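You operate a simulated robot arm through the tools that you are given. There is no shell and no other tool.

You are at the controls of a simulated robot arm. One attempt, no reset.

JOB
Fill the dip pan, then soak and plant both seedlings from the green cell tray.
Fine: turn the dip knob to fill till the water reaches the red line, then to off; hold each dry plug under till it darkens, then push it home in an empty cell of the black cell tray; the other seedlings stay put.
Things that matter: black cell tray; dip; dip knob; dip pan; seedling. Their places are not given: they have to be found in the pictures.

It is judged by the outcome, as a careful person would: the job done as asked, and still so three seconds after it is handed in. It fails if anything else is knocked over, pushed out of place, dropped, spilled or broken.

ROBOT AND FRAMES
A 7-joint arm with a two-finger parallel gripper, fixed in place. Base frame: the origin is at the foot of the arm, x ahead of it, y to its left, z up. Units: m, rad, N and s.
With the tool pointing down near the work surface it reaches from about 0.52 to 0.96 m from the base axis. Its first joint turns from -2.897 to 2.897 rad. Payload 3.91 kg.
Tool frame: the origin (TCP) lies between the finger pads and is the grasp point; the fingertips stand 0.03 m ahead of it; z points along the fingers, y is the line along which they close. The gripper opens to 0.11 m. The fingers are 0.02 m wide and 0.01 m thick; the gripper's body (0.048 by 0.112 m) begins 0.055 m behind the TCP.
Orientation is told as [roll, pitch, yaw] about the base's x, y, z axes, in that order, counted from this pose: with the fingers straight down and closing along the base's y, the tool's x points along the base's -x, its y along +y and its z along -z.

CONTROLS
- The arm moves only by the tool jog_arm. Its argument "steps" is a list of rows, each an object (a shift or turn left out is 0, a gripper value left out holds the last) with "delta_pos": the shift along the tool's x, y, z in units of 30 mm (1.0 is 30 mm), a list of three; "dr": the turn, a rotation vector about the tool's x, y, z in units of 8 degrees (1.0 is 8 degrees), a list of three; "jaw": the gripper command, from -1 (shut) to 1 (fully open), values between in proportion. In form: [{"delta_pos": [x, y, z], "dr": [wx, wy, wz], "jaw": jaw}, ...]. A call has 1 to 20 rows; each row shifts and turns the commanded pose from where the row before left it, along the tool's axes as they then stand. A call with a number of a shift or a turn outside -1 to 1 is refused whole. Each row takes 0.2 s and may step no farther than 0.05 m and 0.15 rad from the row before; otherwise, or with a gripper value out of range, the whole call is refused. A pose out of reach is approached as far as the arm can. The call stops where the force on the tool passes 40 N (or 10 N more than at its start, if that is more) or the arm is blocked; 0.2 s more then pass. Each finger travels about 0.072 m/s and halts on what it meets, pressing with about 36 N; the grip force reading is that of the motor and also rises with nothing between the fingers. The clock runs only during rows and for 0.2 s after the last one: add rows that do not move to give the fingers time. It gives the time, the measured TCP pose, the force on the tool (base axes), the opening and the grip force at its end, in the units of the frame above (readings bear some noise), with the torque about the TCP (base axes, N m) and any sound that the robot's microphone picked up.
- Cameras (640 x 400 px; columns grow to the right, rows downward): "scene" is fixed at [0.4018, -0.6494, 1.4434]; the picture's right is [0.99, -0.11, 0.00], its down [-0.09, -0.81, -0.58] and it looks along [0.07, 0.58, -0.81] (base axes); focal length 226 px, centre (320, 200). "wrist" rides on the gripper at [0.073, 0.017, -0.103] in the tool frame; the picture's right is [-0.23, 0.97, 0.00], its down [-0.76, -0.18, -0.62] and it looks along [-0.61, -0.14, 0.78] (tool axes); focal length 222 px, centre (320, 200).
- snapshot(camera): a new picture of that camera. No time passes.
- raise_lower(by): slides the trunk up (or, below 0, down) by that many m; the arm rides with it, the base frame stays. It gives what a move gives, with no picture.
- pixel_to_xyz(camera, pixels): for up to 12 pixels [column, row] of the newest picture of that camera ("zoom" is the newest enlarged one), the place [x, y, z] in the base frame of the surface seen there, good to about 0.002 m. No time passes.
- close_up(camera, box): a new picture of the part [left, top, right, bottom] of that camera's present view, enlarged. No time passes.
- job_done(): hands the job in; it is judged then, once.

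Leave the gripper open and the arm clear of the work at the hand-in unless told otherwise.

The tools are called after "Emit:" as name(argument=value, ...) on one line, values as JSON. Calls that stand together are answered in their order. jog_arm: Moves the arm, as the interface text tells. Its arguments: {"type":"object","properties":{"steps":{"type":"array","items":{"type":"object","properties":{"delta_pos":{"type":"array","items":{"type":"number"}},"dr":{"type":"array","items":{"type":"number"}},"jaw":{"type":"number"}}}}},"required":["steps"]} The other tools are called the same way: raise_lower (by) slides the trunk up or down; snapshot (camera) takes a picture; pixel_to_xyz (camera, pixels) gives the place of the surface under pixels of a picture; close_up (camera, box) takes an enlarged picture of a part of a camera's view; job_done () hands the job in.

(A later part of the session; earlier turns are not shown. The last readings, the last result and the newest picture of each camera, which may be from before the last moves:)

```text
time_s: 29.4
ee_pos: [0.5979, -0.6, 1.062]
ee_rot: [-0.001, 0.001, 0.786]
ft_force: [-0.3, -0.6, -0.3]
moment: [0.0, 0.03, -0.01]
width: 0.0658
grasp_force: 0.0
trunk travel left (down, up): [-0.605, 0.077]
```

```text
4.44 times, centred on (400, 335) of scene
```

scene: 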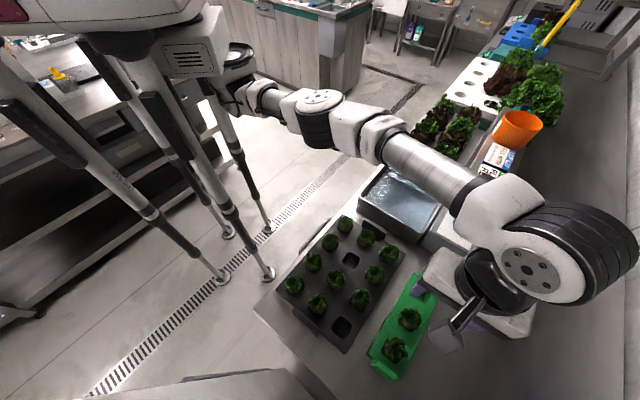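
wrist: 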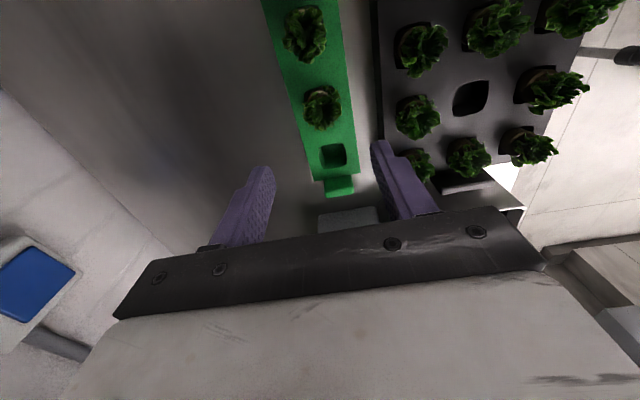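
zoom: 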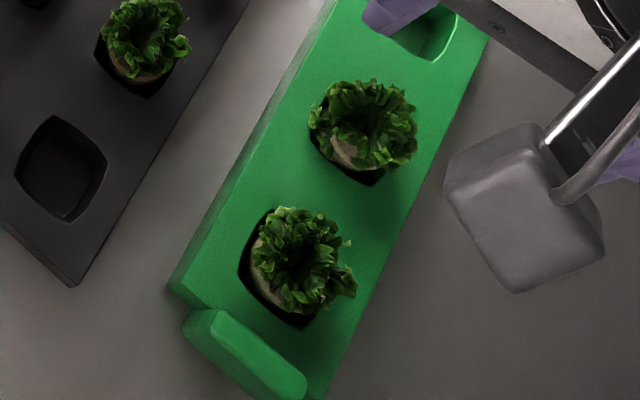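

The dry plugs are light tan, round and tapered, and the black tray's are darker. I'll measure the plug points and leaf extents in this scene zoom.

Emit:
pixel_to_xyz(camera="zoom", pixels=[[335, 145], [345, 155], [355, 163], [340, 150], [312, 125], [415, 130], [365, 85], [375, 165], [330, 160], [380, 180]])

Emit:
pixel_to_xyz(camera="zoom", pixels=[[257, 255], [262, 275], [268, 290], [255, 270], [252, 285], [290, 210], [355, 290], [300, 312], [300, 260], [240, 270], [300, 325], [275, 305]])

Emit:
close_up(camera="wrist", box=[280, 70, 360, 130])

Emit:
pixel_to_xyz(camera="zoom", pixels=[[300, 150], [330, 150], [240, 190], [350, 140], [310, 160], [180, 180], [250, 130], [400, 110], [330, 240], [430, 250], [180, 250], [320, 330]])

```text
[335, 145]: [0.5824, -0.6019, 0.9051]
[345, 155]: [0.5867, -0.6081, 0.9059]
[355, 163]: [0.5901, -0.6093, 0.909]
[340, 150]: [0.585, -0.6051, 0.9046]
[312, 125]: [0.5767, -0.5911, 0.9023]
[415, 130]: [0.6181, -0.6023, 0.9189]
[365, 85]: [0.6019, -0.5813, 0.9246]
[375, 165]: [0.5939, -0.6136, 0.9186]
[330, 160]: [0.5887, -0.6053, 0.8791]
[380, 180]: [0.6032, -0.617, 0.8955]
```

```text
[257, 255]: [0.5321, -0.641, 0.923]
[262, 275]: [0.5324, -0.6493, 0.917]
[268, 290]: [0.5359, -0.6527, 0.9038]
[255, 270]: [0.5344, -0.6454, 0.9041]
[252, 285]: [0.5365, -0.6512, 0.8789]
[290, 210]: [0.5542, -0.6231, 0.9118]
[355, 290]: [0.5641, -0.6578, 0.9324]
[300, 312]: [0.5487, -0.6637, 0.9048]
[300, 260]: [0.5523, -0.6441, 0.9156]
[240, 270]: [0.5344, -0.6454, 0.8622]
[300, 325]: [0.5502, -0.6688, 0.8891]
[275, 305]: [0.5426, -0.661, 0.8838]
```

```text
6.67 times, centred on (320, 100) of wrist
```

zoom: 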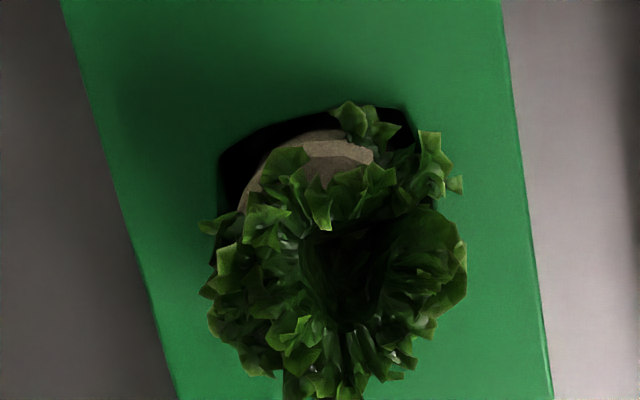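

```text
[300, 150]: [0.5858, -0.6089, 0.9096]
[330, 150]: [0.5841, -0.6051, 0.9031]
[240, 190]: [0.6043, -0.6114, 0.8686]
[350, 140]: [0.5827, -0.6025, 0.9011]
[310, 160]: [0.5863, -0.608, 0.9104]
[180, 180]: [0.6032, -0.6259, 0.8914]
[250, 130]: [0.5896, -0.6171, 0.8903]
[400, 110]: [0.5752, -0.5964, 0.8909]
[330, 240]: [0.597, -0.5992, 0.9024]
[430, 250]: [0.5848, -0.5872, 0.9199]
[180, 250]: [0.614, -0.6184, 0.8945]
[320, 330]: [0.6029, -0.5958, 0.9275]
```

The plug top is at about 0.91, standing some 17 mm above the green tray, and the seedling 1 centre is about (0.5975,-0.597). For clearance in the crowded black tray I'll use yaw 0, which puts the fingers on the diagonals between cells. I'll rotate there now and come down to z≈1.0 to look.

Emit:
jog_arm(steps=[{"dr": [0, 0, 0.94]}, {"dr": [0, 0, 0.94]}, {"dr": [0, 0, 0.94]}, {"dr": [0, 0, 0.94]}, {"dr": [0, 0, 0.94]}, {"dr": [0, 0, 0.93], "delta_pos": [0, 0.1, 0]}, {"delta_pos": [0, 0, 1]}, {"delta_pos": [0, 0, 1]}, {}])

Emit:
snapshot(camera="wrist")

Emit:
close_up(camera="wrist", box=[240, 50, 400, 170])

```text
time_s: 31.4
ee_pos: [0.5972, -0.5966, 1.0025]
ee_rot: [0.0, -0.001, -0.001]
ft_force: [0.3, 0.5, 0.4]
moment: [0.01, -0.02, 0.01]
width: 0.066
grasp_force: 0.0
trunk travel left (down, up): [-0.605, 0.077]
```

```text
taken
```

wrist: 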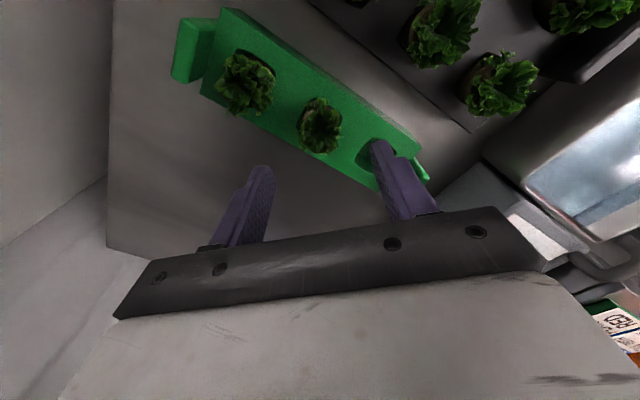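

```text
3.33 times, centred on (320, 110) of wrist
```

zoom: 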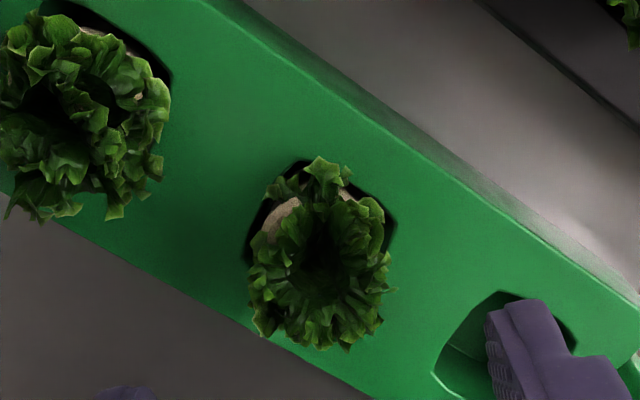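

I'll measure the plug edges, the cell outline and the empty green cell in this view to pin the centre.

Emit:
pixel_to_xyz(camera="zoom", pixels=[[280, 215], [290, 205], [270, 228], [348, 193], [244, 250], [398, 225], [300, 158], [252, 270], [390, 285], [320, 345], [320, 250], [250, 320]])

Emit:
pixel_to_xyz(camera="zoom", pixels=[[435, 368], [495, 292], [577, 347], [250, 0], [5, 190], [640, 305], [360, 400], [172, 85], [80, 40], [108, 60], [130, 105], [150, 70]])

```text
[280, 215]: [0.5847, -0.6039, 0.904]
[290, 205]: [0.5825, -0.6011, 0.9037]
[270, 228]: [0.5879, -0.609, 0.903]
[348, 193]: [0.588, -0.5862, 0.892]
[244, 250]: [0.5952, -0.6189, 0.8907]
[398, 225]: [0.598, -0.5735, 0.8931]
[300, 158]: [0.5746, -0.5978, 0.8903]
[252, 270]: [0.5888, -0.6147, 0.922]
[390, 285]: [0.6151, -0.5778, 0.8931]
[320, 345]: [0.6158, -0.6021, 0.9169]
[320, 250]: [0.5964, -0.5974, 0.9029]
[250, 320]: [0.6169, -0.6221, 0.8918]
```

```text
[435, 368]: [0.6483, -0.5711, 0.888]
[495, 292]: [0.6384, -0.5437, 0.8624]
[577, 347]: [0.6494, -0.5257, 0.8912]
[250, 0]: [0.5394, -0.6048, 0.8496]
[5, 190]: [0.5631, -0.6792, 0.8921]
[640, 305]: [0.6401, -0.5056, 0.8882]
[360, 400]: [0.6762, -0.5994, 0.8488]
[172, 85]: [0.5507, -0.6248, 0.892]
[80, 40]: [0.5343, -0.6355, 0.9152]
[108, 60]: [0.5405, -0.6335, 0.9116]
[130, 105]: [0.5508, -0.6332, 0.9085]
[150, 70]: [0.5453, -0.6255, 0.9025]
```

The cell and plug centre is (0.597,-0.5965), plug radius about 0.0155, and the TCP is right over it. I'll descend to z≈0.927 so the tips sit just above the tray top.

Emit:
jog_arm(steps=[{"delta_pos": [0, 0, 0.84]}, {"delta_pos": [0, 0, 0.84]}, {"delta_pos": [0, 0, 0.82]}, {}])

Emit:
close_up(camera="wrist", box=[220, 60, 420, 210])

Emit:
close_up(camera="scene", box=[360, 270, 460, 370])

```text
time_s: 32.4
ee_pos: [0.5969, -0.5963, 0.9278]
ee_rot: [-0.001, -0.001, 0.0]
ft_force: [0.7, -0.8, 0.0]
moment: [-0.01, 0.0, -0.02]
width: 0.0661
grasp_force: 0.1
trunk travel left (down, up): [-0.605, 0.077]
```

```text
2.67 times, centred on (320, 135) of wrist
```

zoom: 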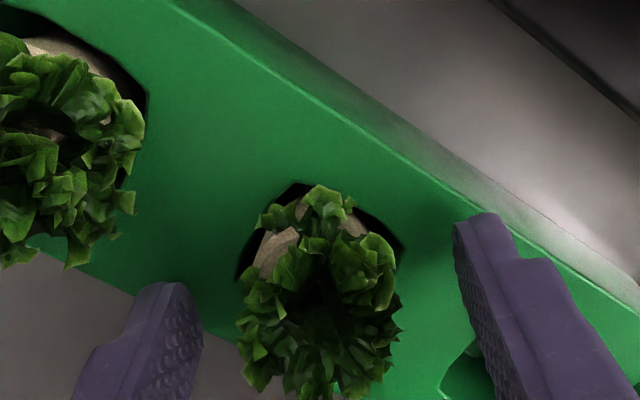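

```text
4.00 times, centred on (410, 320) of scene
```

zoom: 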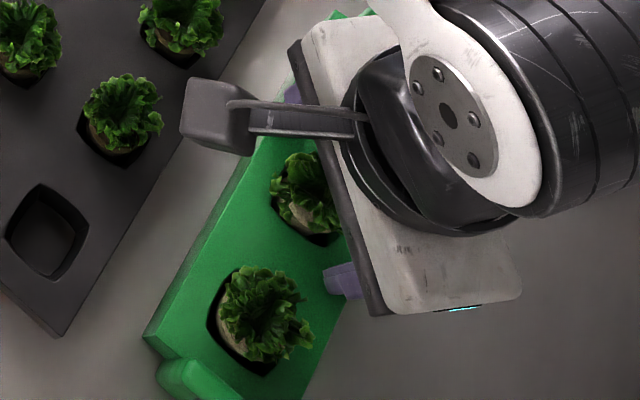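

The fingers straddle the plant without touching. I'll close in stages, first to about 0.038 opening.

Emit:
jog_arm(steps=[{"jaw": -0.31}, {}, {}])

Emit:
jog_arm(steps=[{"jaw": -0.4}, {}])

```text
time_s: 33.2
ee_pos: [0.596, -0.5964, 0.9282]
ee_rot: [0.001, 0.001, 0.0]
ft_force: [0.4, 0.0, -0.7]
moment: [-0.03, 0.02, 0.0]
width: 0.0381
grasp_force: 0.2
trunk travel left (down, up): [-0.605, 0.077]
```

```text
time_s: 33.8
ee_pos: [0.5971, -0.5973, 0.9285]
ee_rot: [0.0, 0.001, -0.001]
ft_force: [0.0, -0.1, 0.5]
moment: [0.01, 0.0, -0.01]
width: 0.033
grasp_force: 0.0
trunk travel left (down, up): [-0.605, 0.077]
```

No contact yet at 0.033. Closing further in small steps.

Emit:
jog_arm(steps=[{"jaw": -0.44}, {}])

Emit:
jog_arm(steps=[{"jaw": -0.5}, {}])

```text
time_s: 34.4
ee_pos: [0.5962, -0.5965, 0.9284]
ee_rot: [-0.001, -0.001, 0.0]
ft_force: [0.2, -0.7, -0.6]
moment: [0.03, -0.02, -0.02]
width: 0.0316
grasp_force: 13.0
trunk travel left (down, up): [-0.605, 0.077]
```

```text
time_s: 35.0
ee_pos: [0.5972, -0.5957, 0.9284]
ee_rot: [0.0, 0.001, 0.0]
ft_force: [-0.5, -1.1, 0.2]
moment: [-0.01, -0.01, 0.01]
width: 0.0303
grasp_force: 35.8
trunk travel left (down, up): [-0.605, 0.077]
```

Contact at about 0.0315. I'll ease the squeeze slightly and lift straight up, slowly at first.

Emit:
jog_arm(steps=[{"jaw": -0.47}, {"delta_pos": [0, 0, -0.4]}, {"delta_pos": [0, 0, -0.6]}, {"delta_pos": [0, 0, -1]}, {"delta_pos": [0, 0, -1]}, {"delta_pos": [0, 0, -1]}])

Emit:
snapshot(camera="scene")

Emit:
snapshot(camera="wrist")

```text
time_s: 36.4
ee_pos: [0.596, -0.5961, 1.0492]
ee_rot: [0.0, -0.001, 0.001]
ft_force: [0.3, 0.1, 0.0]
moment: [0.0, -0.01, 0.0]
width: 0.0302
grasp_force: 35.8
trunk travel left (down, up): [-0.605, 0.077]
```

```text
taken
```

scene: 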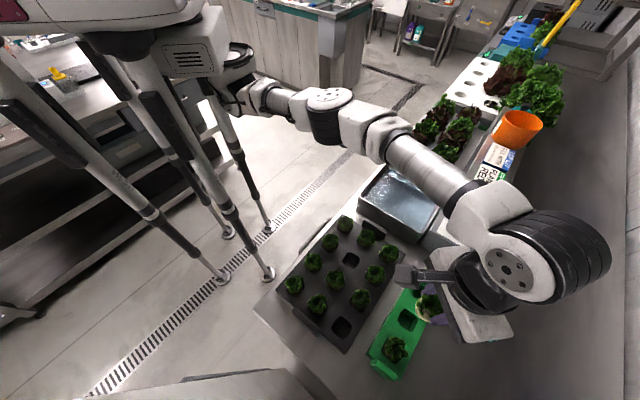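

```text
taken
```

wrist: 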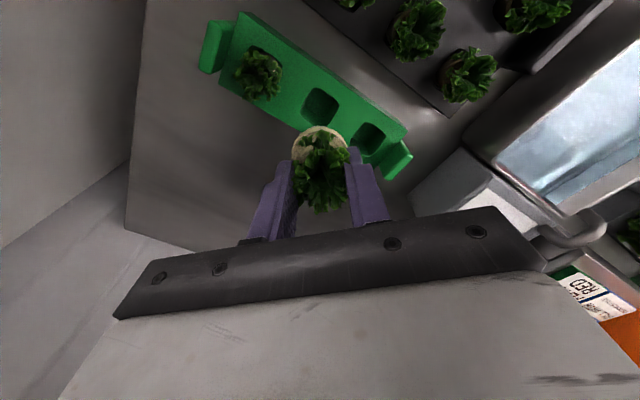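

The seedling came up cleanly. I'll zoom in to see how far the plug hangs below the fingers.

Emit:
close_up(camera="scene", box=[395, 275, 465, 340])

Emit:
close_up(camera="wrist", box=[270, 100, 370, 220])

Emit:
pixel_to_xyz(camera="zoom", pixels=[[320, 95], [300, 110], [320, 110], [340, 95], [320, 105]])

```text
6.15 times, centred on (430, 308) of scene
```

zoom: 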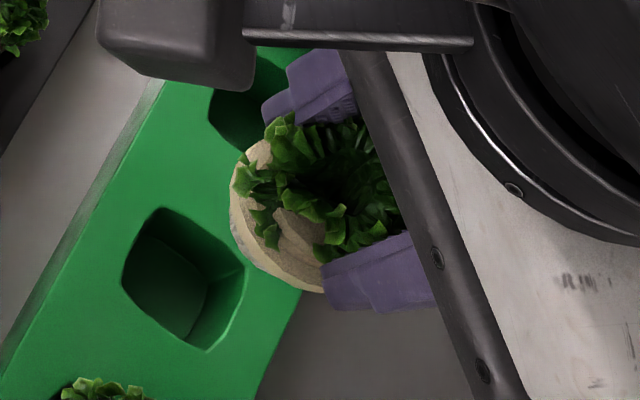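

```text
3.33 times, centred on (320, 160) of wrist
```

zoom: 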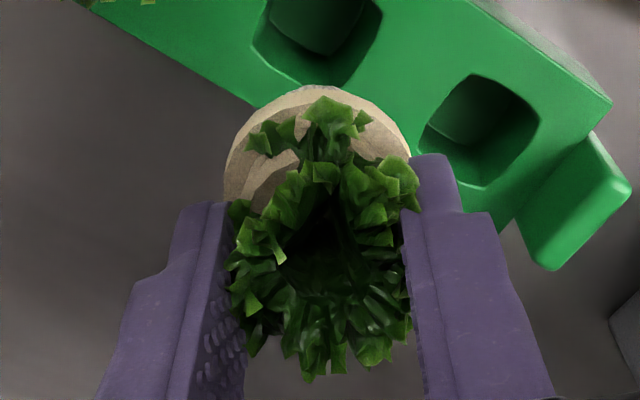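

```text
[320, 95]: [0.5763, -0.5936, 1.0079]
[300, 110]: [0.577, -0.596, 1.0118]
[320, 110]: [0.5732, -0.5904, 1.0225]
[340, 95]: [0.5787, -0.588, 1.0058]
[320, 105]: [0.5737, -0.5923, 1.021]
```

I need the plug's shape and bottom height, so I'll sample the beige part in the scene zoom.

Emit:
close_up(camera="scene", box=[410, 285, 450, 330])

Emit:
pixel_to_xyz(camera="zoom", pixels=[[230, 200], [215, 190], [240, 230], [260, 260], [290, 280], [250, 150], [280, 220], [300, 240], [320, 290], [225, 170], [245, 210], [275, 250]])

```text
8.89 times, centred on (430, 308) of scene
```

zoom: 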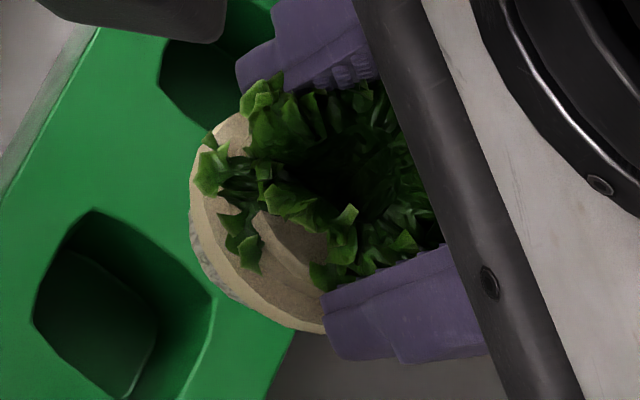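

```text
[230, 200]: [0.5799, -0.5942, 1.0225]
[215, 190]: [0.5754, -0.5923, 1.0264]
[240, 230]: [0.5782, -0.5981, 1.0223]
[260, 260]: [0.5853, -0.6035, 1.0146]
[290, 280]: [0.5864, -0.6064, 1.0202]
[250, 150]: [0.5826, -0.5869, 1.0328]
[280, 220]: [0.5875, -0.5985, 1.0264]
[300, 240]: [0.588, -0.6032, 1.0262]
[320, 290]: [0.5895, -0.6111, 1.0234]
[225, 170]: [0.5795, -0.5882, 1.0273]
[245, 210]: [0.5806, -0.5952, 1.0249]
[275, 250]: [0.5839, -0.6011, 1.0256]
```

The plug looks about 40 mm tall and held firmly (top ring ≈1.024, bottom ≈0.985). I'll carry it level over to the middle of the pan (0.684,-0.287), passing 5 cm above everything.

Emit:
jog_arm(steps=[{"delta_pos": [-0.267, 0.936, 0]}, {"delta_pos": [-0.267, 0.936, 0]}, {"delta_pos": [-0.267, 0.936, 0]}, {"delta_pos": [-0.267, 0.936, 0]}, {"delta_pos": [-0.267, 0.936, 0]}, {"delta_pos": [-0.267, 0.936, 0]}, {"delta_pos": [-0.267, 0.936, 0]}, {"delta_pos": [-0.267, 0.936, 0]}, {"delta_pos": [-0.267, 0.936, 0]}, {"delta_pos": [-0.267, 0.936, 0]}, {"delta_pos": [-0.267, 0.936, 0]}, {}])

Emit:
snapshot(camera="scene")

Emit:
snapshot(camera="wrist")

```text
time_s: 39.0
ee_pos: [0.6862, -0.2866, 1.0474]
ee_rot: [-0.001, -0.001, 0.001]
ft_force: [-0.5, 0.0, -0.3]
moment: [-0.03, 0.0, 0.01]
width: 0.0303
grasp_force: 35.9
trunk travel left (down, up): [-0.605, 0.077]
```

```text
taken
```

scene: 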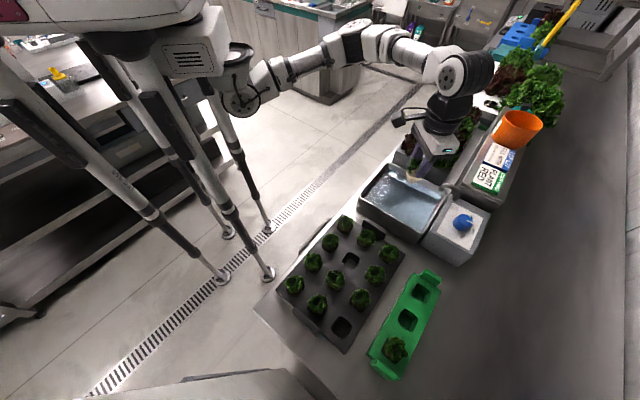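

```text
taken
```

wrist: 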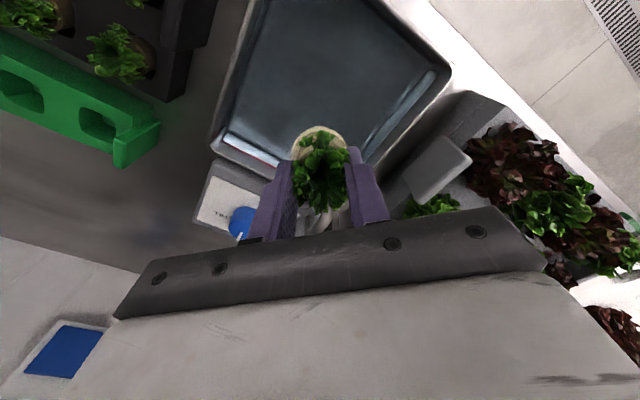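

The scene camera now sees the plug from a more sideways angle, so I'll zoom in to gauge its length.

Emit:
close_up(camera="scene", box=[395, 135, 465, 195])

```text
6.67 times, centred on (430, 165) of scene
```

zoom: 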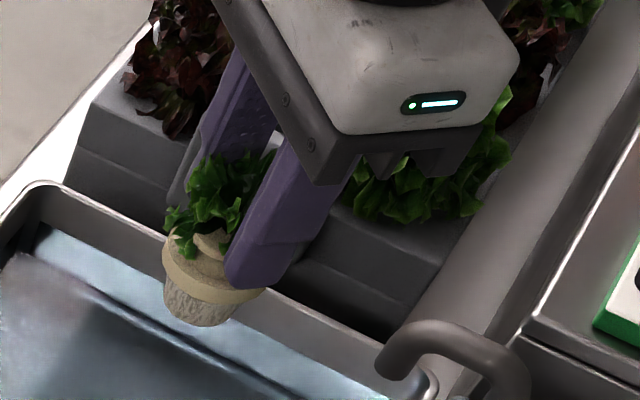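

The plug is a tapered pot with a wider band near the top. I'll measure its rim, bottom and the fingertip heights.

Emit:
pixel_to_xyz(camera="zoom", pixels=[[180, 275], [200, 285], [165, 255], [175, 305], [195, 320], [215, 320], [190, 300], [210, 310], [205, 240], [215, 290], [195, 265], [240, 280]])

```text
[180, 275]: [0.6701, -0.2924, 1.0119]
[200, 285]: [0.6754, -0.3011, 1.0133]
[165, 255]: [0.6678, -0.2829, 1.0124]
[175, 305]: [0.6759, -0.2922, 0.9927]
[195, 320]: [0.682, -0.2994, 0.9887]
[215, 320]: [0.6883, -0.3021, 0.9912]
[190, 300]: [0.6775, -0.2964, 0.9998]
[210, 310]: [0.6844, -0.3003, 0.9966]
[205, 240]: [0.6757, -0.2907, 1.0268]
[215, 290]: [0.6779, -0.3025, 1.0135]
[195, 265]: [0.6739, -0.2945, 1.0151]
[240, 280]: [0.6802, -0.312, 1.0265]
```

The plug bottom is about 0.062 below the TCP. I'll lower it into the water to TCP z≈0.928, which puts the bottom about 8 mm above the pan floor, watching the force.

Emit:
jog_arm(steps=[{"delta_pos": [0, 0, 0.9]}, {"delta_pos": [0, 0, 0.9]}, {"delta_pos": [0, 0, 0.9]}, {"delta_pos": [0, 0, 0.7]}, {"delta_pos": [0, 0, 0.5]}, {}])

Emit:
close_up(camera="scene", box=[375, 160, 445, 220])

Emit:
close_up(camera="wrist", box=[270, 100, 370, 220])

```text
time_s: 40.4
ee_pos: [0.6855, -0.2862, 0.9295]
ee_rot: [-0.002, 0.0, 0.001]
ft_force: [0.6, 0.8, 0.5]
moment: [0.03, -0.02, 0.0]
width: 0.0301
grasp_force: 35.9
trunk travel left (down, up): [-0.605, 0.077]
```

```text
6.67 times, centred on (410, 190) of scene
```

zoom: 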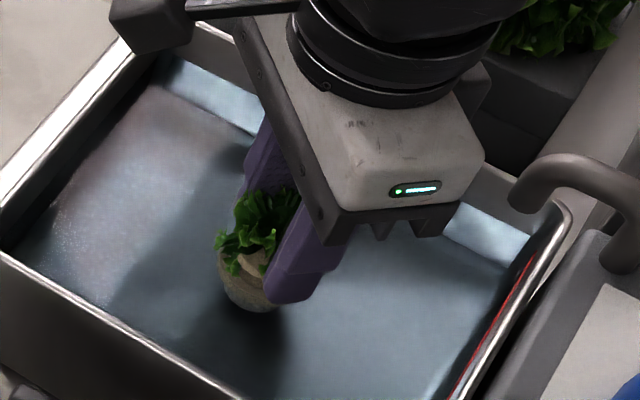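

```text
3.33 times, centred on (320, 160) of wrist
```

zoom: 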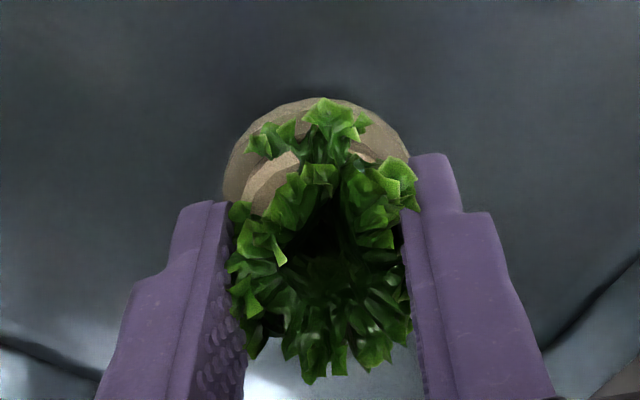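

The wide band is under water and there's no contact force. I'll go 4 mm lower and hold a second to watch the colour.

Emit:
jog_arm(steps=[{"delta_pos": [0, 0, 0.14]}, {}, {}, {}, {}])

Emit:
close_up(camera="scene", box=[375, 160, 445, 220])

Emit:
close_up(camera="wrist", box=[270, 100, 370, 220])

```text
time_s: 41.6
ee_pos: [0.6847, -0.2869, 0.9261]
ee_rot: [0.0, -0.001, 0.0]
ft_force: [-0.1, 0.4, -0.7]
moment: [0.0, 0.0, -0.03]
width: 0.0302
grasp_force: 36.1
trunk travel left (down, up): [-0.605, 0.077]
```

```text
6.67 times, centred on (410, 190) of scene
```

zoom: 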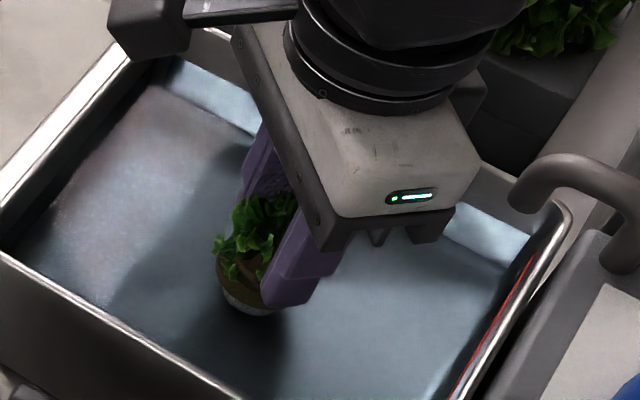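

```text
3.33 times, centred on (320, 160) of wrist
```

zoom: 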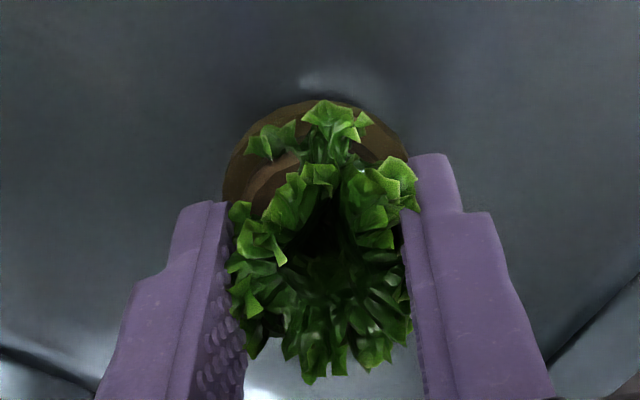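

The plug has clearly darkened. I'll hold about 2 s more to make sure it's fully soaked.

Emit:
jog_arm(steps=[{}, {}, {}, {}, {}, {}, {}, {}, {}, {}])

Emit:
close_up(camera="wrist", box=[270, 100, 370, 220])

```text
time_s: 43.8
ee_pos: [0.685, -0.2883, 0.9263]
ee_rot: [0.001, 0.0, -0.001]
ft_force: [-0.6, 0.0, 0.3]
moment: [0.0, 0.0, -0.02]
width: 0.03
grasp_force: 35.9
trunk travel left (down, up): [-0.605, 0.077]
```

```text
3.33 times, centred on (320, 160) of wrist
```

zoom: 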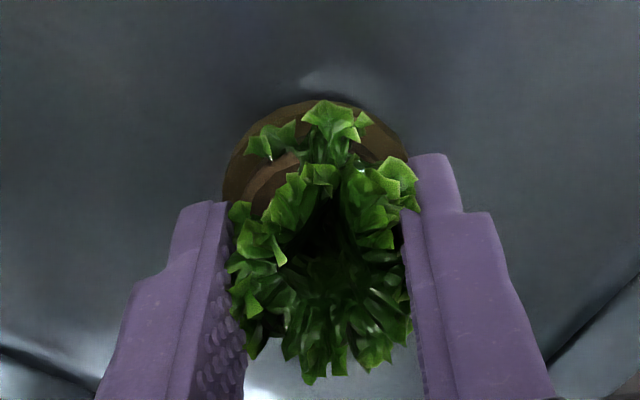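

Dark and stable. I'll lift it out, pause a second over the pan to drip, then look.

Emit:
jog_arm(steps=[{"delta_pos": [0, 0, -0.5]}, {"delta_pos": [0, 0, -0.8]}, {"delta_pos": [0, 0, -0.9]}, {"delta_pos": [0, 0, -0.9]}, {"delta_pos": [0, 0, -0.9]}, {}, {}, {}, {}, {}])

Emit:
close_up(camera="scene", box=[375, 135, 465, 215])

```text
time_s: 46.0
ee_pos: [0.6844, -0.288, 1.0455]
ee_rot: [0.0, -0.001, 0.0]
ft_force: [-0.3, -0.3, -0.2]
moment: [0.02, -0.02, 0.02]
width: 0.0303
grasp_force: 36.1
trunk travel left (down, up): [-0.605, 0.077]
```

```text
5.00 times, centred on (420, 175) of scene
```

zoom: 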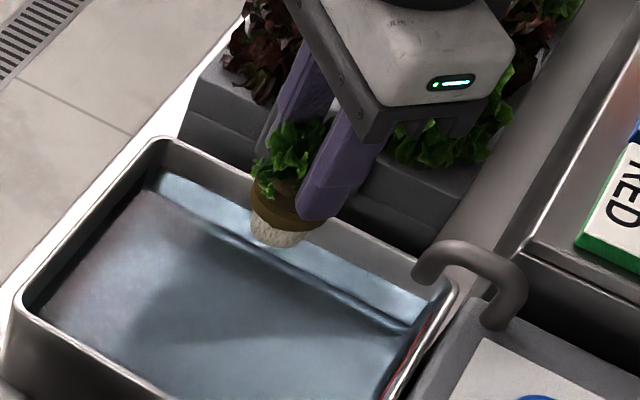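

The upper band is dark brown, but the lower taper looks pale. I'll zoom in to see whether that's root texture.

Emit:
close_up(camera="scene", box=[400, 155, 430, 190])

Emit:
close_up(camera="scene", box=[375, 325, 415, 365])

```text
11.43 times, centred on (415, 172) of scene
```

zoom: 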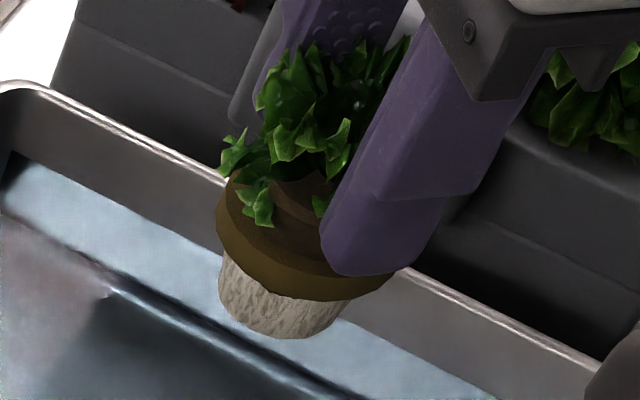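

```text
10.00 times, centred on (395, 345) of scene
```

zoom: 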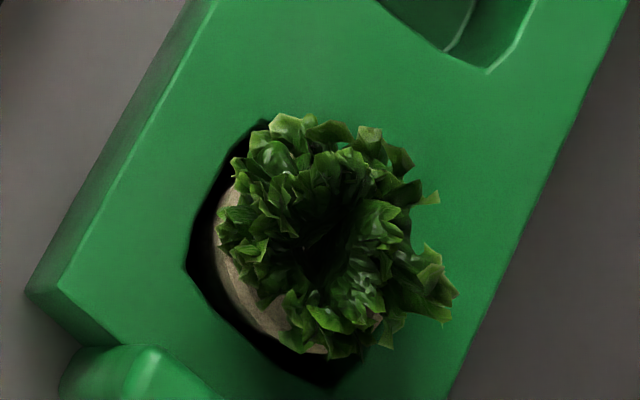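

The pale bottom is just white root texture, and the plug itself is dark. I'll move partway toward the black tray, so the plug doesn't block the view, and measure the empty cells.

Emit:
jog_arm(steps=[{"delta_pos": [0.868, -0.81, 0]}, {"delta_pos": [0.868, -0.81, 0]}, {"delta_pos": [0.868, -0.81, 0]}, {"delta_pos": [0.868, -0.81, 0]}, {}])

Emit:
snapshot(camera="wrist")

```text
time_s: 47.2
ee_pos: [0.5812, -0.3833, 1.0459]
ee_rot: [-0.001, -0.001, 0.001]
ft_force: [-0.1, 0.0, 0.5]
moment: [0.0, 0.02, 0.02]
width: 0.03
grasp_force: 36.1
trunk travel left (down, up): [-0.605, 0.077]
```

```text
taken
```

wrist: 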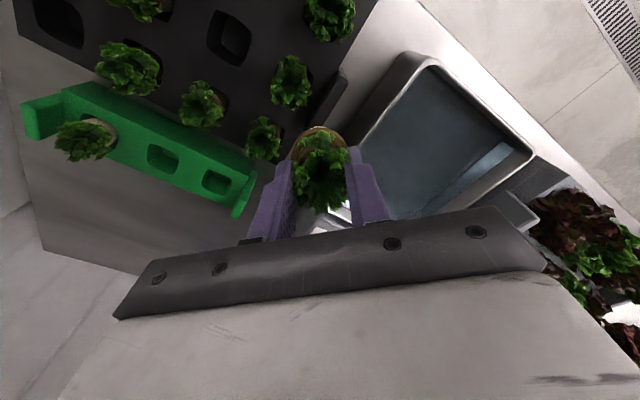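

Both empty black cells show, the interior one at (230,37) and the corner one at (58,22). I'll zoom on the interior cell and measure its corners.

Emit:
close_up(camera="wrist", box=[170, 0, 290, 75])

```text
5.33 times, centred on (230, 38) of wrist
```

zoom: 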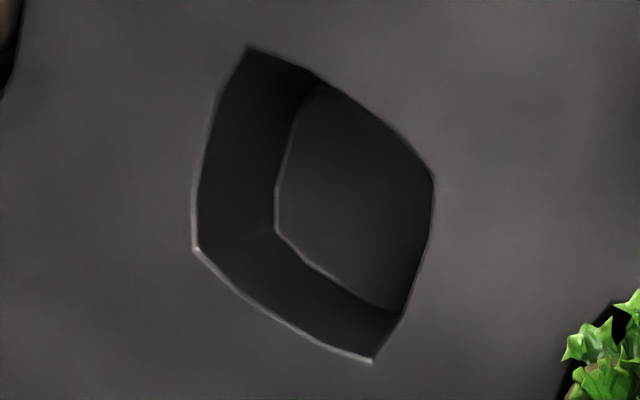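

Emit:
pixel_to_xyz(camera="zoom", pixels=[[248, 44], [438, 178], [372, 366], [188, 248], [350, 115], [420, 265], [280, 315], [195, 150], [320, 180], [370, 220], [250, 180], [320, 280]])

Emit:
pixel_to_xyz(camera="zoom", pixels=[[244, 40], [444, 178], [374, 372], [184, 250], [335, 160], [340, 230], [300, 110], [400, 180]])

```text
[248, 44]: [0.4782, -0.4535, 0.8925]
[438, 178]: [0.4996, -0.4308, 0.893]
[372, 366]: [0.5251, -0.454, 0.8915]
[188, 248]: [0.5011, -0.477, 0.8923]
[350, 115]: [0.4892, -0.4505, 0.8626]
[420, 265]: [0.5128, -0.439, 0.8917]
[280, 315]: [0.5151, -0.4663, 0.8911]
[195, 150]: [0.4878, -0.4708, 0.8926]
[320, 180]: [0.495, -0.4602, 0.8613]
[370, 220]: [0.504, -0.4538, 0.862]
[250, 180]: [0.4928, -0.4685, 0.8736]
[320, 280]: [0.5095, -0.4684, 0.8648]
```

```text
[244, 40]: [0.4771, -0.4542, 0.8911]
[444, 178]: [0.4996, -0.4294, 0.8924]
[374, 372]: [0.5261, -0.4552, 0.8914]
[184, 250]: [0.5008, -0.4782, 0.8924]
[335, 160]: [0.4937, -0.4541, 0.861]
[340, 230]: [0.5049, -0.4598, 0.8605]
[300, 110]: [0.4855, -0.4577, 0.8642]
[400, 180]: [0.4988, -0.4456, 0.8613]
```

The interior cell centre is (0.501,-0.454), floor 0.861, top 0.892. I'll move over it and come down to z≈0.972, which leaves the plug bottom about 17 mm above the tray.

Emit:
jog_arm(steps=[{"delta_pos": [0.891, -0.786, 0]}, {"delta_pos": [0.891, -0.786, 0]}, {"delta_pos": [0.891, -0.786, 0]}, {"delta_pos": [0, 0, 0.8]}, {"delta_pos": [0, 0, 0.8]}, {"delta_pos": [0, 0, 0.8]}, {}, {}])

Emit:
snapshot(camera="wrist")

Emit:
close_up(camera="scene", box=[305, 215, 405, 305])

```text
time_s: 49.0
ee_pos: [0.5011, -0.455, 0.9753]
ee_rot: [0.001, -0.001, 0.001]
ft_force: [0.4, 0.4, 0.4]
moment: [0.0, -0.02, 0.01]
width: 0.0302
grasp_force: 36.1
trunk travel left (down, up): [-0.605, 0.077]
```

```text
taken
```

wrist: 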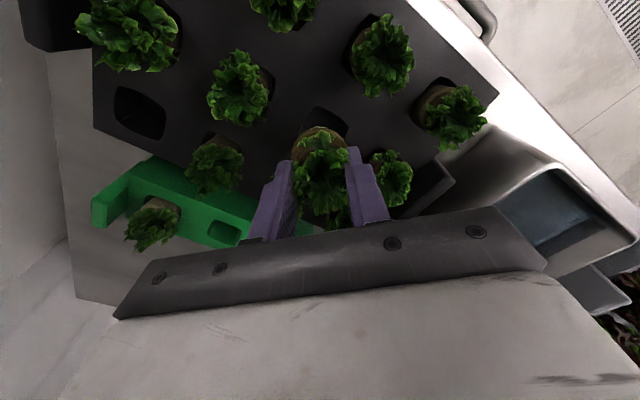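

```text
4.44 times, centred on (355, 260) of scene
```

zoom: 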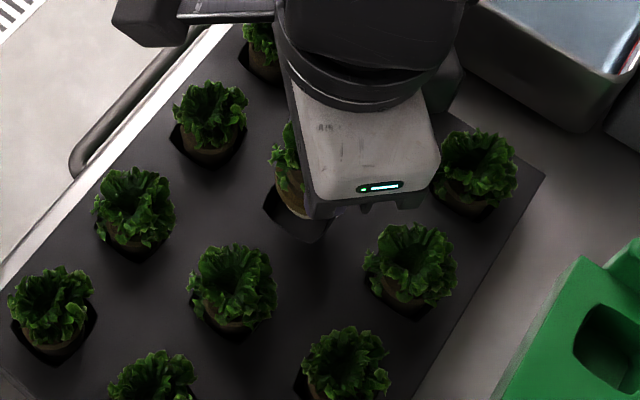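

I'll zoom on the wrist view to check the plug against the cell opening.

Emit:
close_up(camera="wrist", box=[260, 85, 380, 185])

Emit:
pixel_to_xyz(camera="zoom", pixels=[[320, 165], [265, 200], [375, 195], [320, 60], [300, 100], [345, 95], [255, 100], [420, 130]])

```text
4.00 times, centred on (320, 135) of wrist
```

zoom: 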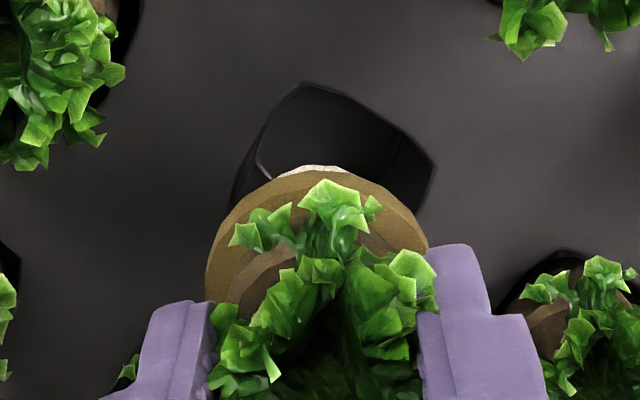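

```text
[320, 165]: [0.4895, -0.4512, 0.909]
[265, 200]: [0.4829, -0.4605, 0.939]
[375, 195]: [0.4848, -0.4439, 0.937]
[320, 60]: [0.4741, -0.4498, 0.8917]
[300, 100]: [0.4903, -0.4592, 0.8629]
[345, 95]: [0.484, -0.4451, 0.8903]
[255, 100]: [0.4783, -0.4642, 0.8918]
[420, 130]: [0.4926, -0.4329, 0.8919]
```

The plug looks centred. I'll lower slowly into the cell to TCP z≈0.94 and check the force.

Emit:
jog_arm(steps=[{"delta_pos": [0, 0, 0.3]}, {"delta_pos": [0, 0, 0.3]}, {"delta_pos": [0, 0, 0.3]}, {"delta_pos": [0, 0, 0.25]}])

Emit:
close_up(camera="wrist", box=[260, 85, 380, 185])

```text
time_s: 50.0
ee_pos: [0.5016, -0.4557, 0.94]
ee_rot: [0.0, 0.0, 0.0]
ft_force: [-0.1, 0.1, 0.6]
moment: [0.0, -0.02, 0.0]
width: 0.0299
grasp_force: 36.2
trunk travel left (down, up): [-0.605, 0.077]
```

```text
4.00 times, centred on (320, 135) of wrist
```

zoom: 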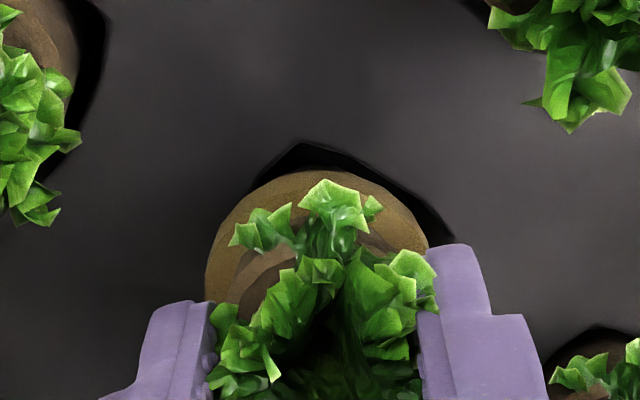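

It's entering freely. There's slightly more gap on the +y side, so I'll nudge +1 mm in y and continue down in small steps.

Emit:
jog_arm(steps=[{"delta_pos": [0, 0.035, 0.1]}, {"delta_pos": [0, 0, 0.12]}, {"delta_pos": [0, 0, 0.12]}])

```text
time_s: 50.8
ee_pos: [0.5014, -0.4531, 0.9284]
ee_rot: [-0.001, -0.001, 0.001]
ft_force: [-0.4, -0.2, -0.1]
moment: [0.0, 0.0, 0.0]
width: 0.0303
grasp_force: 35.9
trunk travel left (down, up): [-0.605, 0.077]
```

No resistance yet at 0.928. I'll continue in 1.5–2 mm steps; the tips have about 6 mm before the tray top.

Emit:
jog_arm(steps=[{"delta_pos": [0, 0, 0.06]}, {"delta_pos": [0, 0, 0.05]}])

```text
time_s: 51.4
ee_pos: [0.5011, -0.454, 0.9275]
ee_rot: [-0.001, -0.002, 0.0]
ft_force: [1.3, -0.5, 8.1]
moment: [0.06, -0.04, 0.01]
width: 0.0303
grasp_force: 36.0
trunk travel left (down, up): [-0.605, 0.077]
```

Contact at 8 N, at about the expected home height. I'll press slightly more to seat it firmly.

Emit:
jog_arm(steps=[{"delta_pos": [0, 0, 0.05]}, {}])

Emit:
close_up(camera="wrist", box=[260, 85, 380, 185])

Emit:
close_up(camera="scene", box=[315, 225, 385, 285])

```text
time_s: 52.0
ee_pos: [0.5002, -0.4541, 0.9275]
ee_rot: [-0.003, -0.002, 0.0]
ft_force: [2.5, -2.1, 20.7]
moment: [0.04, -0.22, 0.0]
width: 0.03
grasp_force: 36.4
trunk travel left (down, up): [-0.605, 0.077]
```

```text
4.00 times, centred on (320, 135) of wrist
```

zoom: 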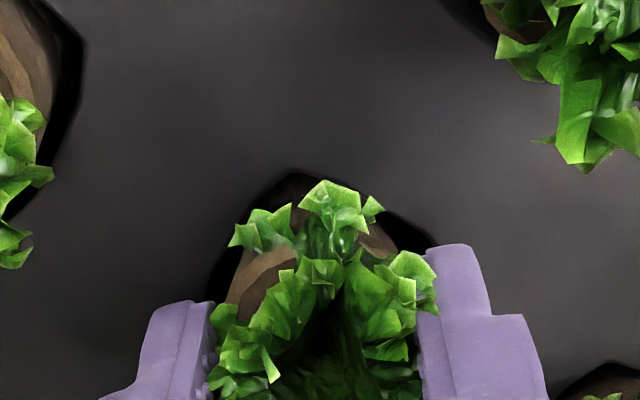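

```text
6.67 times, centred on (350, 255) of scene
```

zoom: 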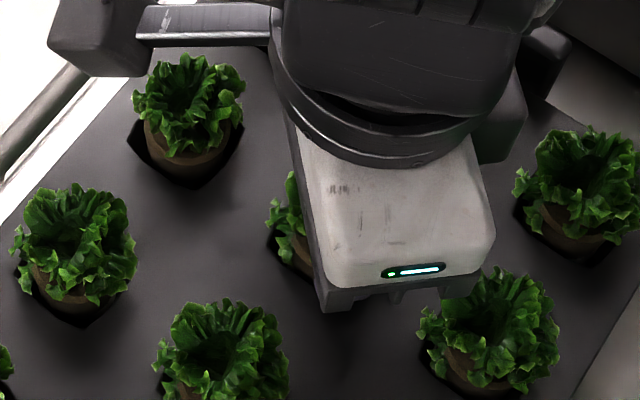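

It's bottomed out: 20 N with no further travel. I'll ease the downward load, open to about 0.052 and rise straight up.

Emit:
jog_arm(steps=[{"delta_pos": [0, 0, -0.05]}, {"jaw": -0.055}, {}, {}])

Emit:
jog_arm(steps=[{"delta_pos": [0, 0, -0.3]}, {"delta_pos": [0, 0, -0.6]}, {"delta_pos": [0, 0, -1]}, {"delta_pos": [0, 0, -1]}, {"delta_pos": [0, 0, -1]}])

Emit:
snapshot(camera="wrist")

Emit:
close_up(camera="wrist", box=[230, 40, 410, 160])

```text
time_s: 53.0
ee_pos: [0.501, -0.4537, 0.9272]
ee_rot: [0.0, -0.001, -0.001]
ft_force: [0.5, -0.1, -0.3]
moment: [0.0, 0.02, -0.02]
width: 0.052
grasp_force: 0.0
trunk travel left (down, up): [-0.605, 0.077]
```

```text
time_s: 54.2
ee_pos: [0.5006, -0.4551, 1.0444]
ee_rot: [-0.001, 0.0, 0.0]
ft_force: [-0.4, 0.4, 0.1]
moment: [0.03, 0.0, 0.02]
width: 0.0519
grasp_force: 0.0
trunk travel left (down, up): [-0.605, 0.077]
```

```text
taken
```

wrist: 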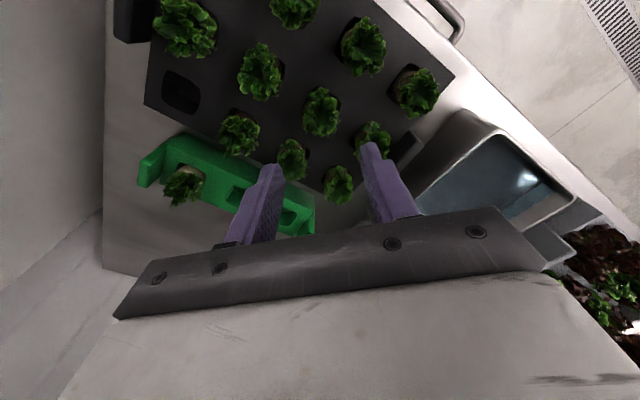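

```text
3.33 times, centred on (320, 100) of wrist
```

zoom: 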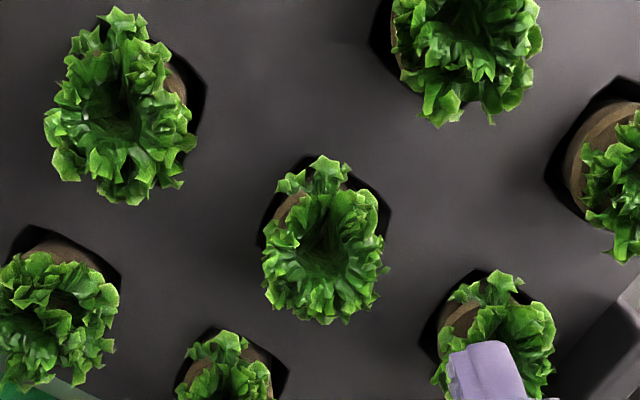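

Seedling 1 stands upright in the interior cell and its neighbours look undisturbed. I'll compare its plug height with the others.

Emit:
pixel_to_xyz(camera="zoom", pixels=[[287, 207], [282, 215], [358, 190], [460, 318], [450, 325], [55, 248], [75, 252], [590, 150], [575, 170], [178, 85], [240, 355], [320, 260]])

Emit:
close_up(camera="scene", box=[300, 215, 400, 310])

```text
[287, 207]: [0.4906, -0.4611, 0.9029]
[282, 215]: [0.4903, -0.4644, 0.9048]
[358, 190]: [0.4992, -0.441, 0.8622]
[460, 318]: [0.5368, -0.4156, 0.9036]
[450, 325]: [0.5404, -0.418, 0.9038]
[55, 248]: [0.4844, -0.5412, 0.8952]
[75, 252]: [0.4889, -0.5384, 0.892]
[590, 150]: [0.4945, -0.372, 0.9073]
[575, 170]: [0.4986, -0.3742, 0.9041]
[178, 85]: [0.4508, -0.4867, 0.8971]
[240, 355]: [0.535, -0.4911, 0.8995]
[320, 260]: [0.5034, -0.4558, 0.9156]
```

```text
4.21 times, centred on (350, 262) of scene
```

zoom: 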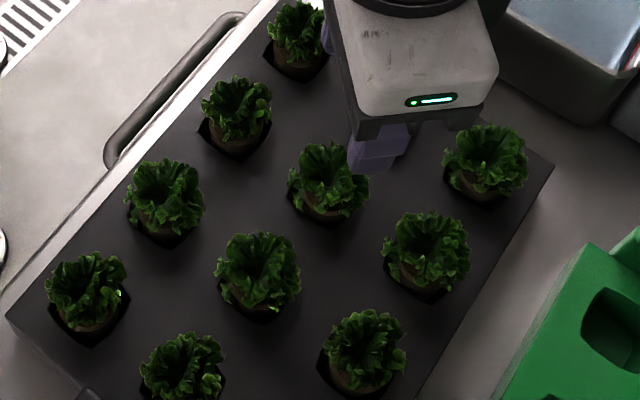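

The planted seedling matches the others in height. Now I'll move above seedling 2 at about (0.548,-0.647), with the jaw at 0.066, and measure its cell.

Emit:
jog_arm(steps=[{"delta_pos": [-0.226, -0.914, 0], "jaw": 0.2}, {"delta_pos": [-0.226, -0.914, 0]}, {"delta_pos": [-0.226, -0.914, 0]}, {"delta_pos": [-0.226, -0.914, 0]}, {"delta_pos": [-0.226, -0.914, 0]}, {"delta_pos": [-0.226, -0.914, 0]}, {"delta_pos": [-0.226, -0.914, 0]}, {"delta_pos": [0, 0, 1]}, {}])

Emit:
snapshot(camera="wrist")

Emit:
close_up(camera="wrist", box=[250, 50, 390, 160])

```text
time_s: 56.2
ee_pos: [0.5447, -0.6353, 1.0127]
ee_rot: [-0.002, 0.001, -0.001]
ft_force: [0.1, 0.2, 0.2]
moment: [-0.04, 0.02, -0.01]
width: 0.0657
grasp_force: 0.0
out of reach, approached as far as the arm can: row 7
trunk travel left (down, up): [-0.605, 0.077]
```

```text
taken
```

wrist: 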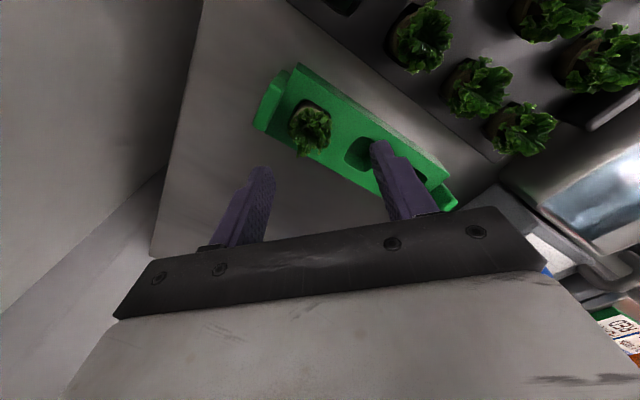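

```text
3.64 times, centred on (320, 105) of wrist
```

zoom: 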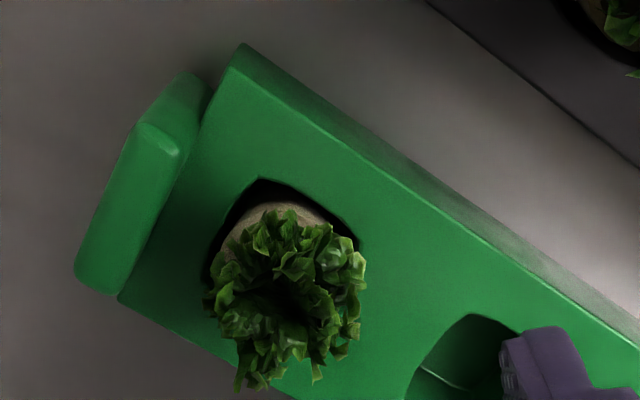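

Row 7 stopped slightly short, so the hand is at (0.545,-0.635). I'll measure seedling 2's cell from this view first.

Emit:
pixel_to_xyz(camera="zoom", pixels=[[258, 176], [362, 245], [203, 280], [255, 215], [310, 210], [230, 240], [285, 290], [210, 310], [362, 275], [260, 390], [240, 50], [125, 300]])

```text
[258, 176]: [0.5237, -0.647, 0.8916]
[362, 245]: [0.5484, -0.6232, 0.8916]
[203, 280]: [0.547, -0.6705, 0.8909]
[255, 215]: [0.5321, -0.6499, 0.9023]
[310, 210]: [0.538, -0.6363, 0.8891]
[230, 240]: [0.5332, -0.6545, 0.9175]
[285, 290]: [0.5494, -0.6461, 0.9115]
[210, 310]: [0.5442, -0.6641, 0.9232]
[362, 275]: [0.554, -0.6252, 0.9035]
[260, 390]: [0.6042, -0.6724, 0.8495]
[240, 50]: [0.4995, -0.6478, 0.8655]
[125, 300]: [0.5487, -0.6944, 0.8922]
```

Seedling 2's centre is (0.5477,-0.647). I'll try the remaining shift of +3 mm x and −12 mm y from here.

Emit:
jog_arm(steps=[{"delta_pos": [-0.05, -0.2, 0]}, {"delta_pos": [-0.05, -0.19, 0]}, {}])

```text
time_s: 57.0
ee_pos: [0.5478, -0.6422, 1.0141]
ee_rot: [0.0, 0.0, -0.001]
ft_force: [-0.3, -1.0, 0.3]
moment: [-0.02, 0.01, -0.02]
width: 0.0662
grasp_force: 0.0
out of reach, approached as far as the arm can: row 2
trunk travel left (down, up): [-0.605, 0.077]
```

I'm still at the reach limit (y≈-0.642). Raising the trunk relative to the hand helped before, so I'll raise it 0.07 and then jog the arm down the same amount.

Emit:
raise_lower(by=0.07)

Emit:
jog_arm(steps=[{"delta_pos": [0, 0, 0.8]}, {"delta_pos": [0, 0, 0.8]}, {"delta_pos": [0, 0, 0.7]}, {"delta_pos": [0, -0.15, 0]}, {}])

```text
time_s: 58.0
ee_pos: [0.5488, -0.6413, 1.0834]
ee_rot: [0.001, 0.0, -0.002]
ft_force: [-0.6, -0.1, 1.0]
moment: [0.01, 0.0, 0.01]
width: 0.0659
grasp_force: 0.1
trunk travel left (down, up): [-0.675, 0.007]
```

```text
time_s: 59.2
ee_pos: [0.5487, -0.6455, 1.0143]
ee_rot: [0.0, -0.001, 0.0]
ft_force: [-0.8, 0.5, 0.3]
moment: [-0.02, 0.03, -0.01]
width: 0.0662
grasp_force: 0.1
trunk travel left (down, up): [-0.675, 0.007]
```

That worked; I'm at (0.5487,-0.6455). A final small shift, then I'll descend partway and check.

Emit:
jog_arm(steps=[{"delta_pos": [0.03, -0.05, 0]}, {"delta_pos": [0, 0, 0.8]}, {"delta_pos": [0, 0, 0.5]}, {}])

Emit:
close_up(camera="wrist", box=[220, 60, 420, 210])

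```text
time_s: 60.2
ee_pos: [0.5468, -0.6486, 0.9758]
ee_rot: [0.0, 0.0, 0.001]
ft_force: [0.0, -0.4, 0.2]
moment: [0.0, -0.03, 0.01]
width: 0.0662
grasp_force: 0.0
trunk travel left (down, up): [-0.675, 0.007]
```

```text
2.67 times, centred on (320, 135) of wrist
```

zoom: 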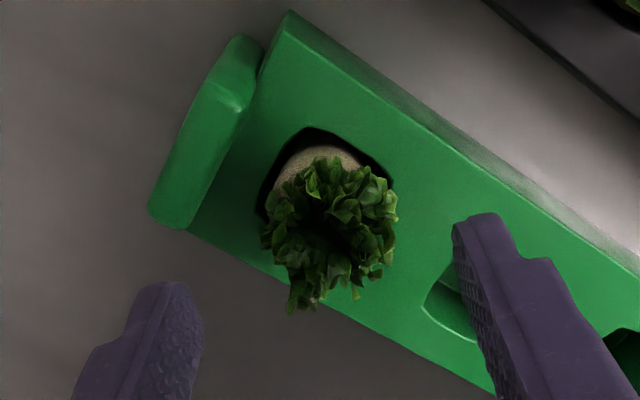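

The green tray's end handle (about 0.927 high) could be close to the −y finger. I'll measure the handle edges before going lower.

Emit:
pixel_to_xyz(camera="zoom", pixels=[[240, 40], [155, 205], [185, 225], [215, 130], [240, 105], [210, 170], [192, 215], [260, 70], [190, 195], [225, 100], [195, 230], [495, 385]])

Emit:
close_up(camera="scene", box=[350, 310, 430, 390])

```text
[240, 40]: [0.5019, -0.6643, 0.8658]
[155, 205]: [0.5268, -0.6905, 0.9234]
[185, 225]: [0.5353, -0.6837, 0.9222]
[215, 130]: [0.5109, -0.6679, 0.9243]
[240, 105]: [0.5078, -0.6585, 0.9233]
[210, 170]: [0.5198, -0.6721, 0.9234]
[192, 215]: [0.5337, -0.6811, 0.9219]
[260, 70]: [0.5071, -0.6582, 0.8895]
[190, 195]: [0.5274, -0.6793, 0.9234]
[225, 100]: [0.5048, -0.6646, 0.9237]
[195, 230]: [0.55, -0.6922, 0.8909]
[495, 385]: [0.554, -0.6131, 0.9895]
```

```text
5.00 times, centred on (390, 350) of scene
```

zoom: 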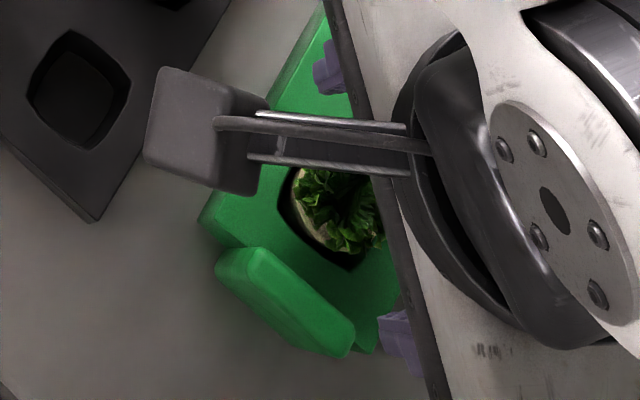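

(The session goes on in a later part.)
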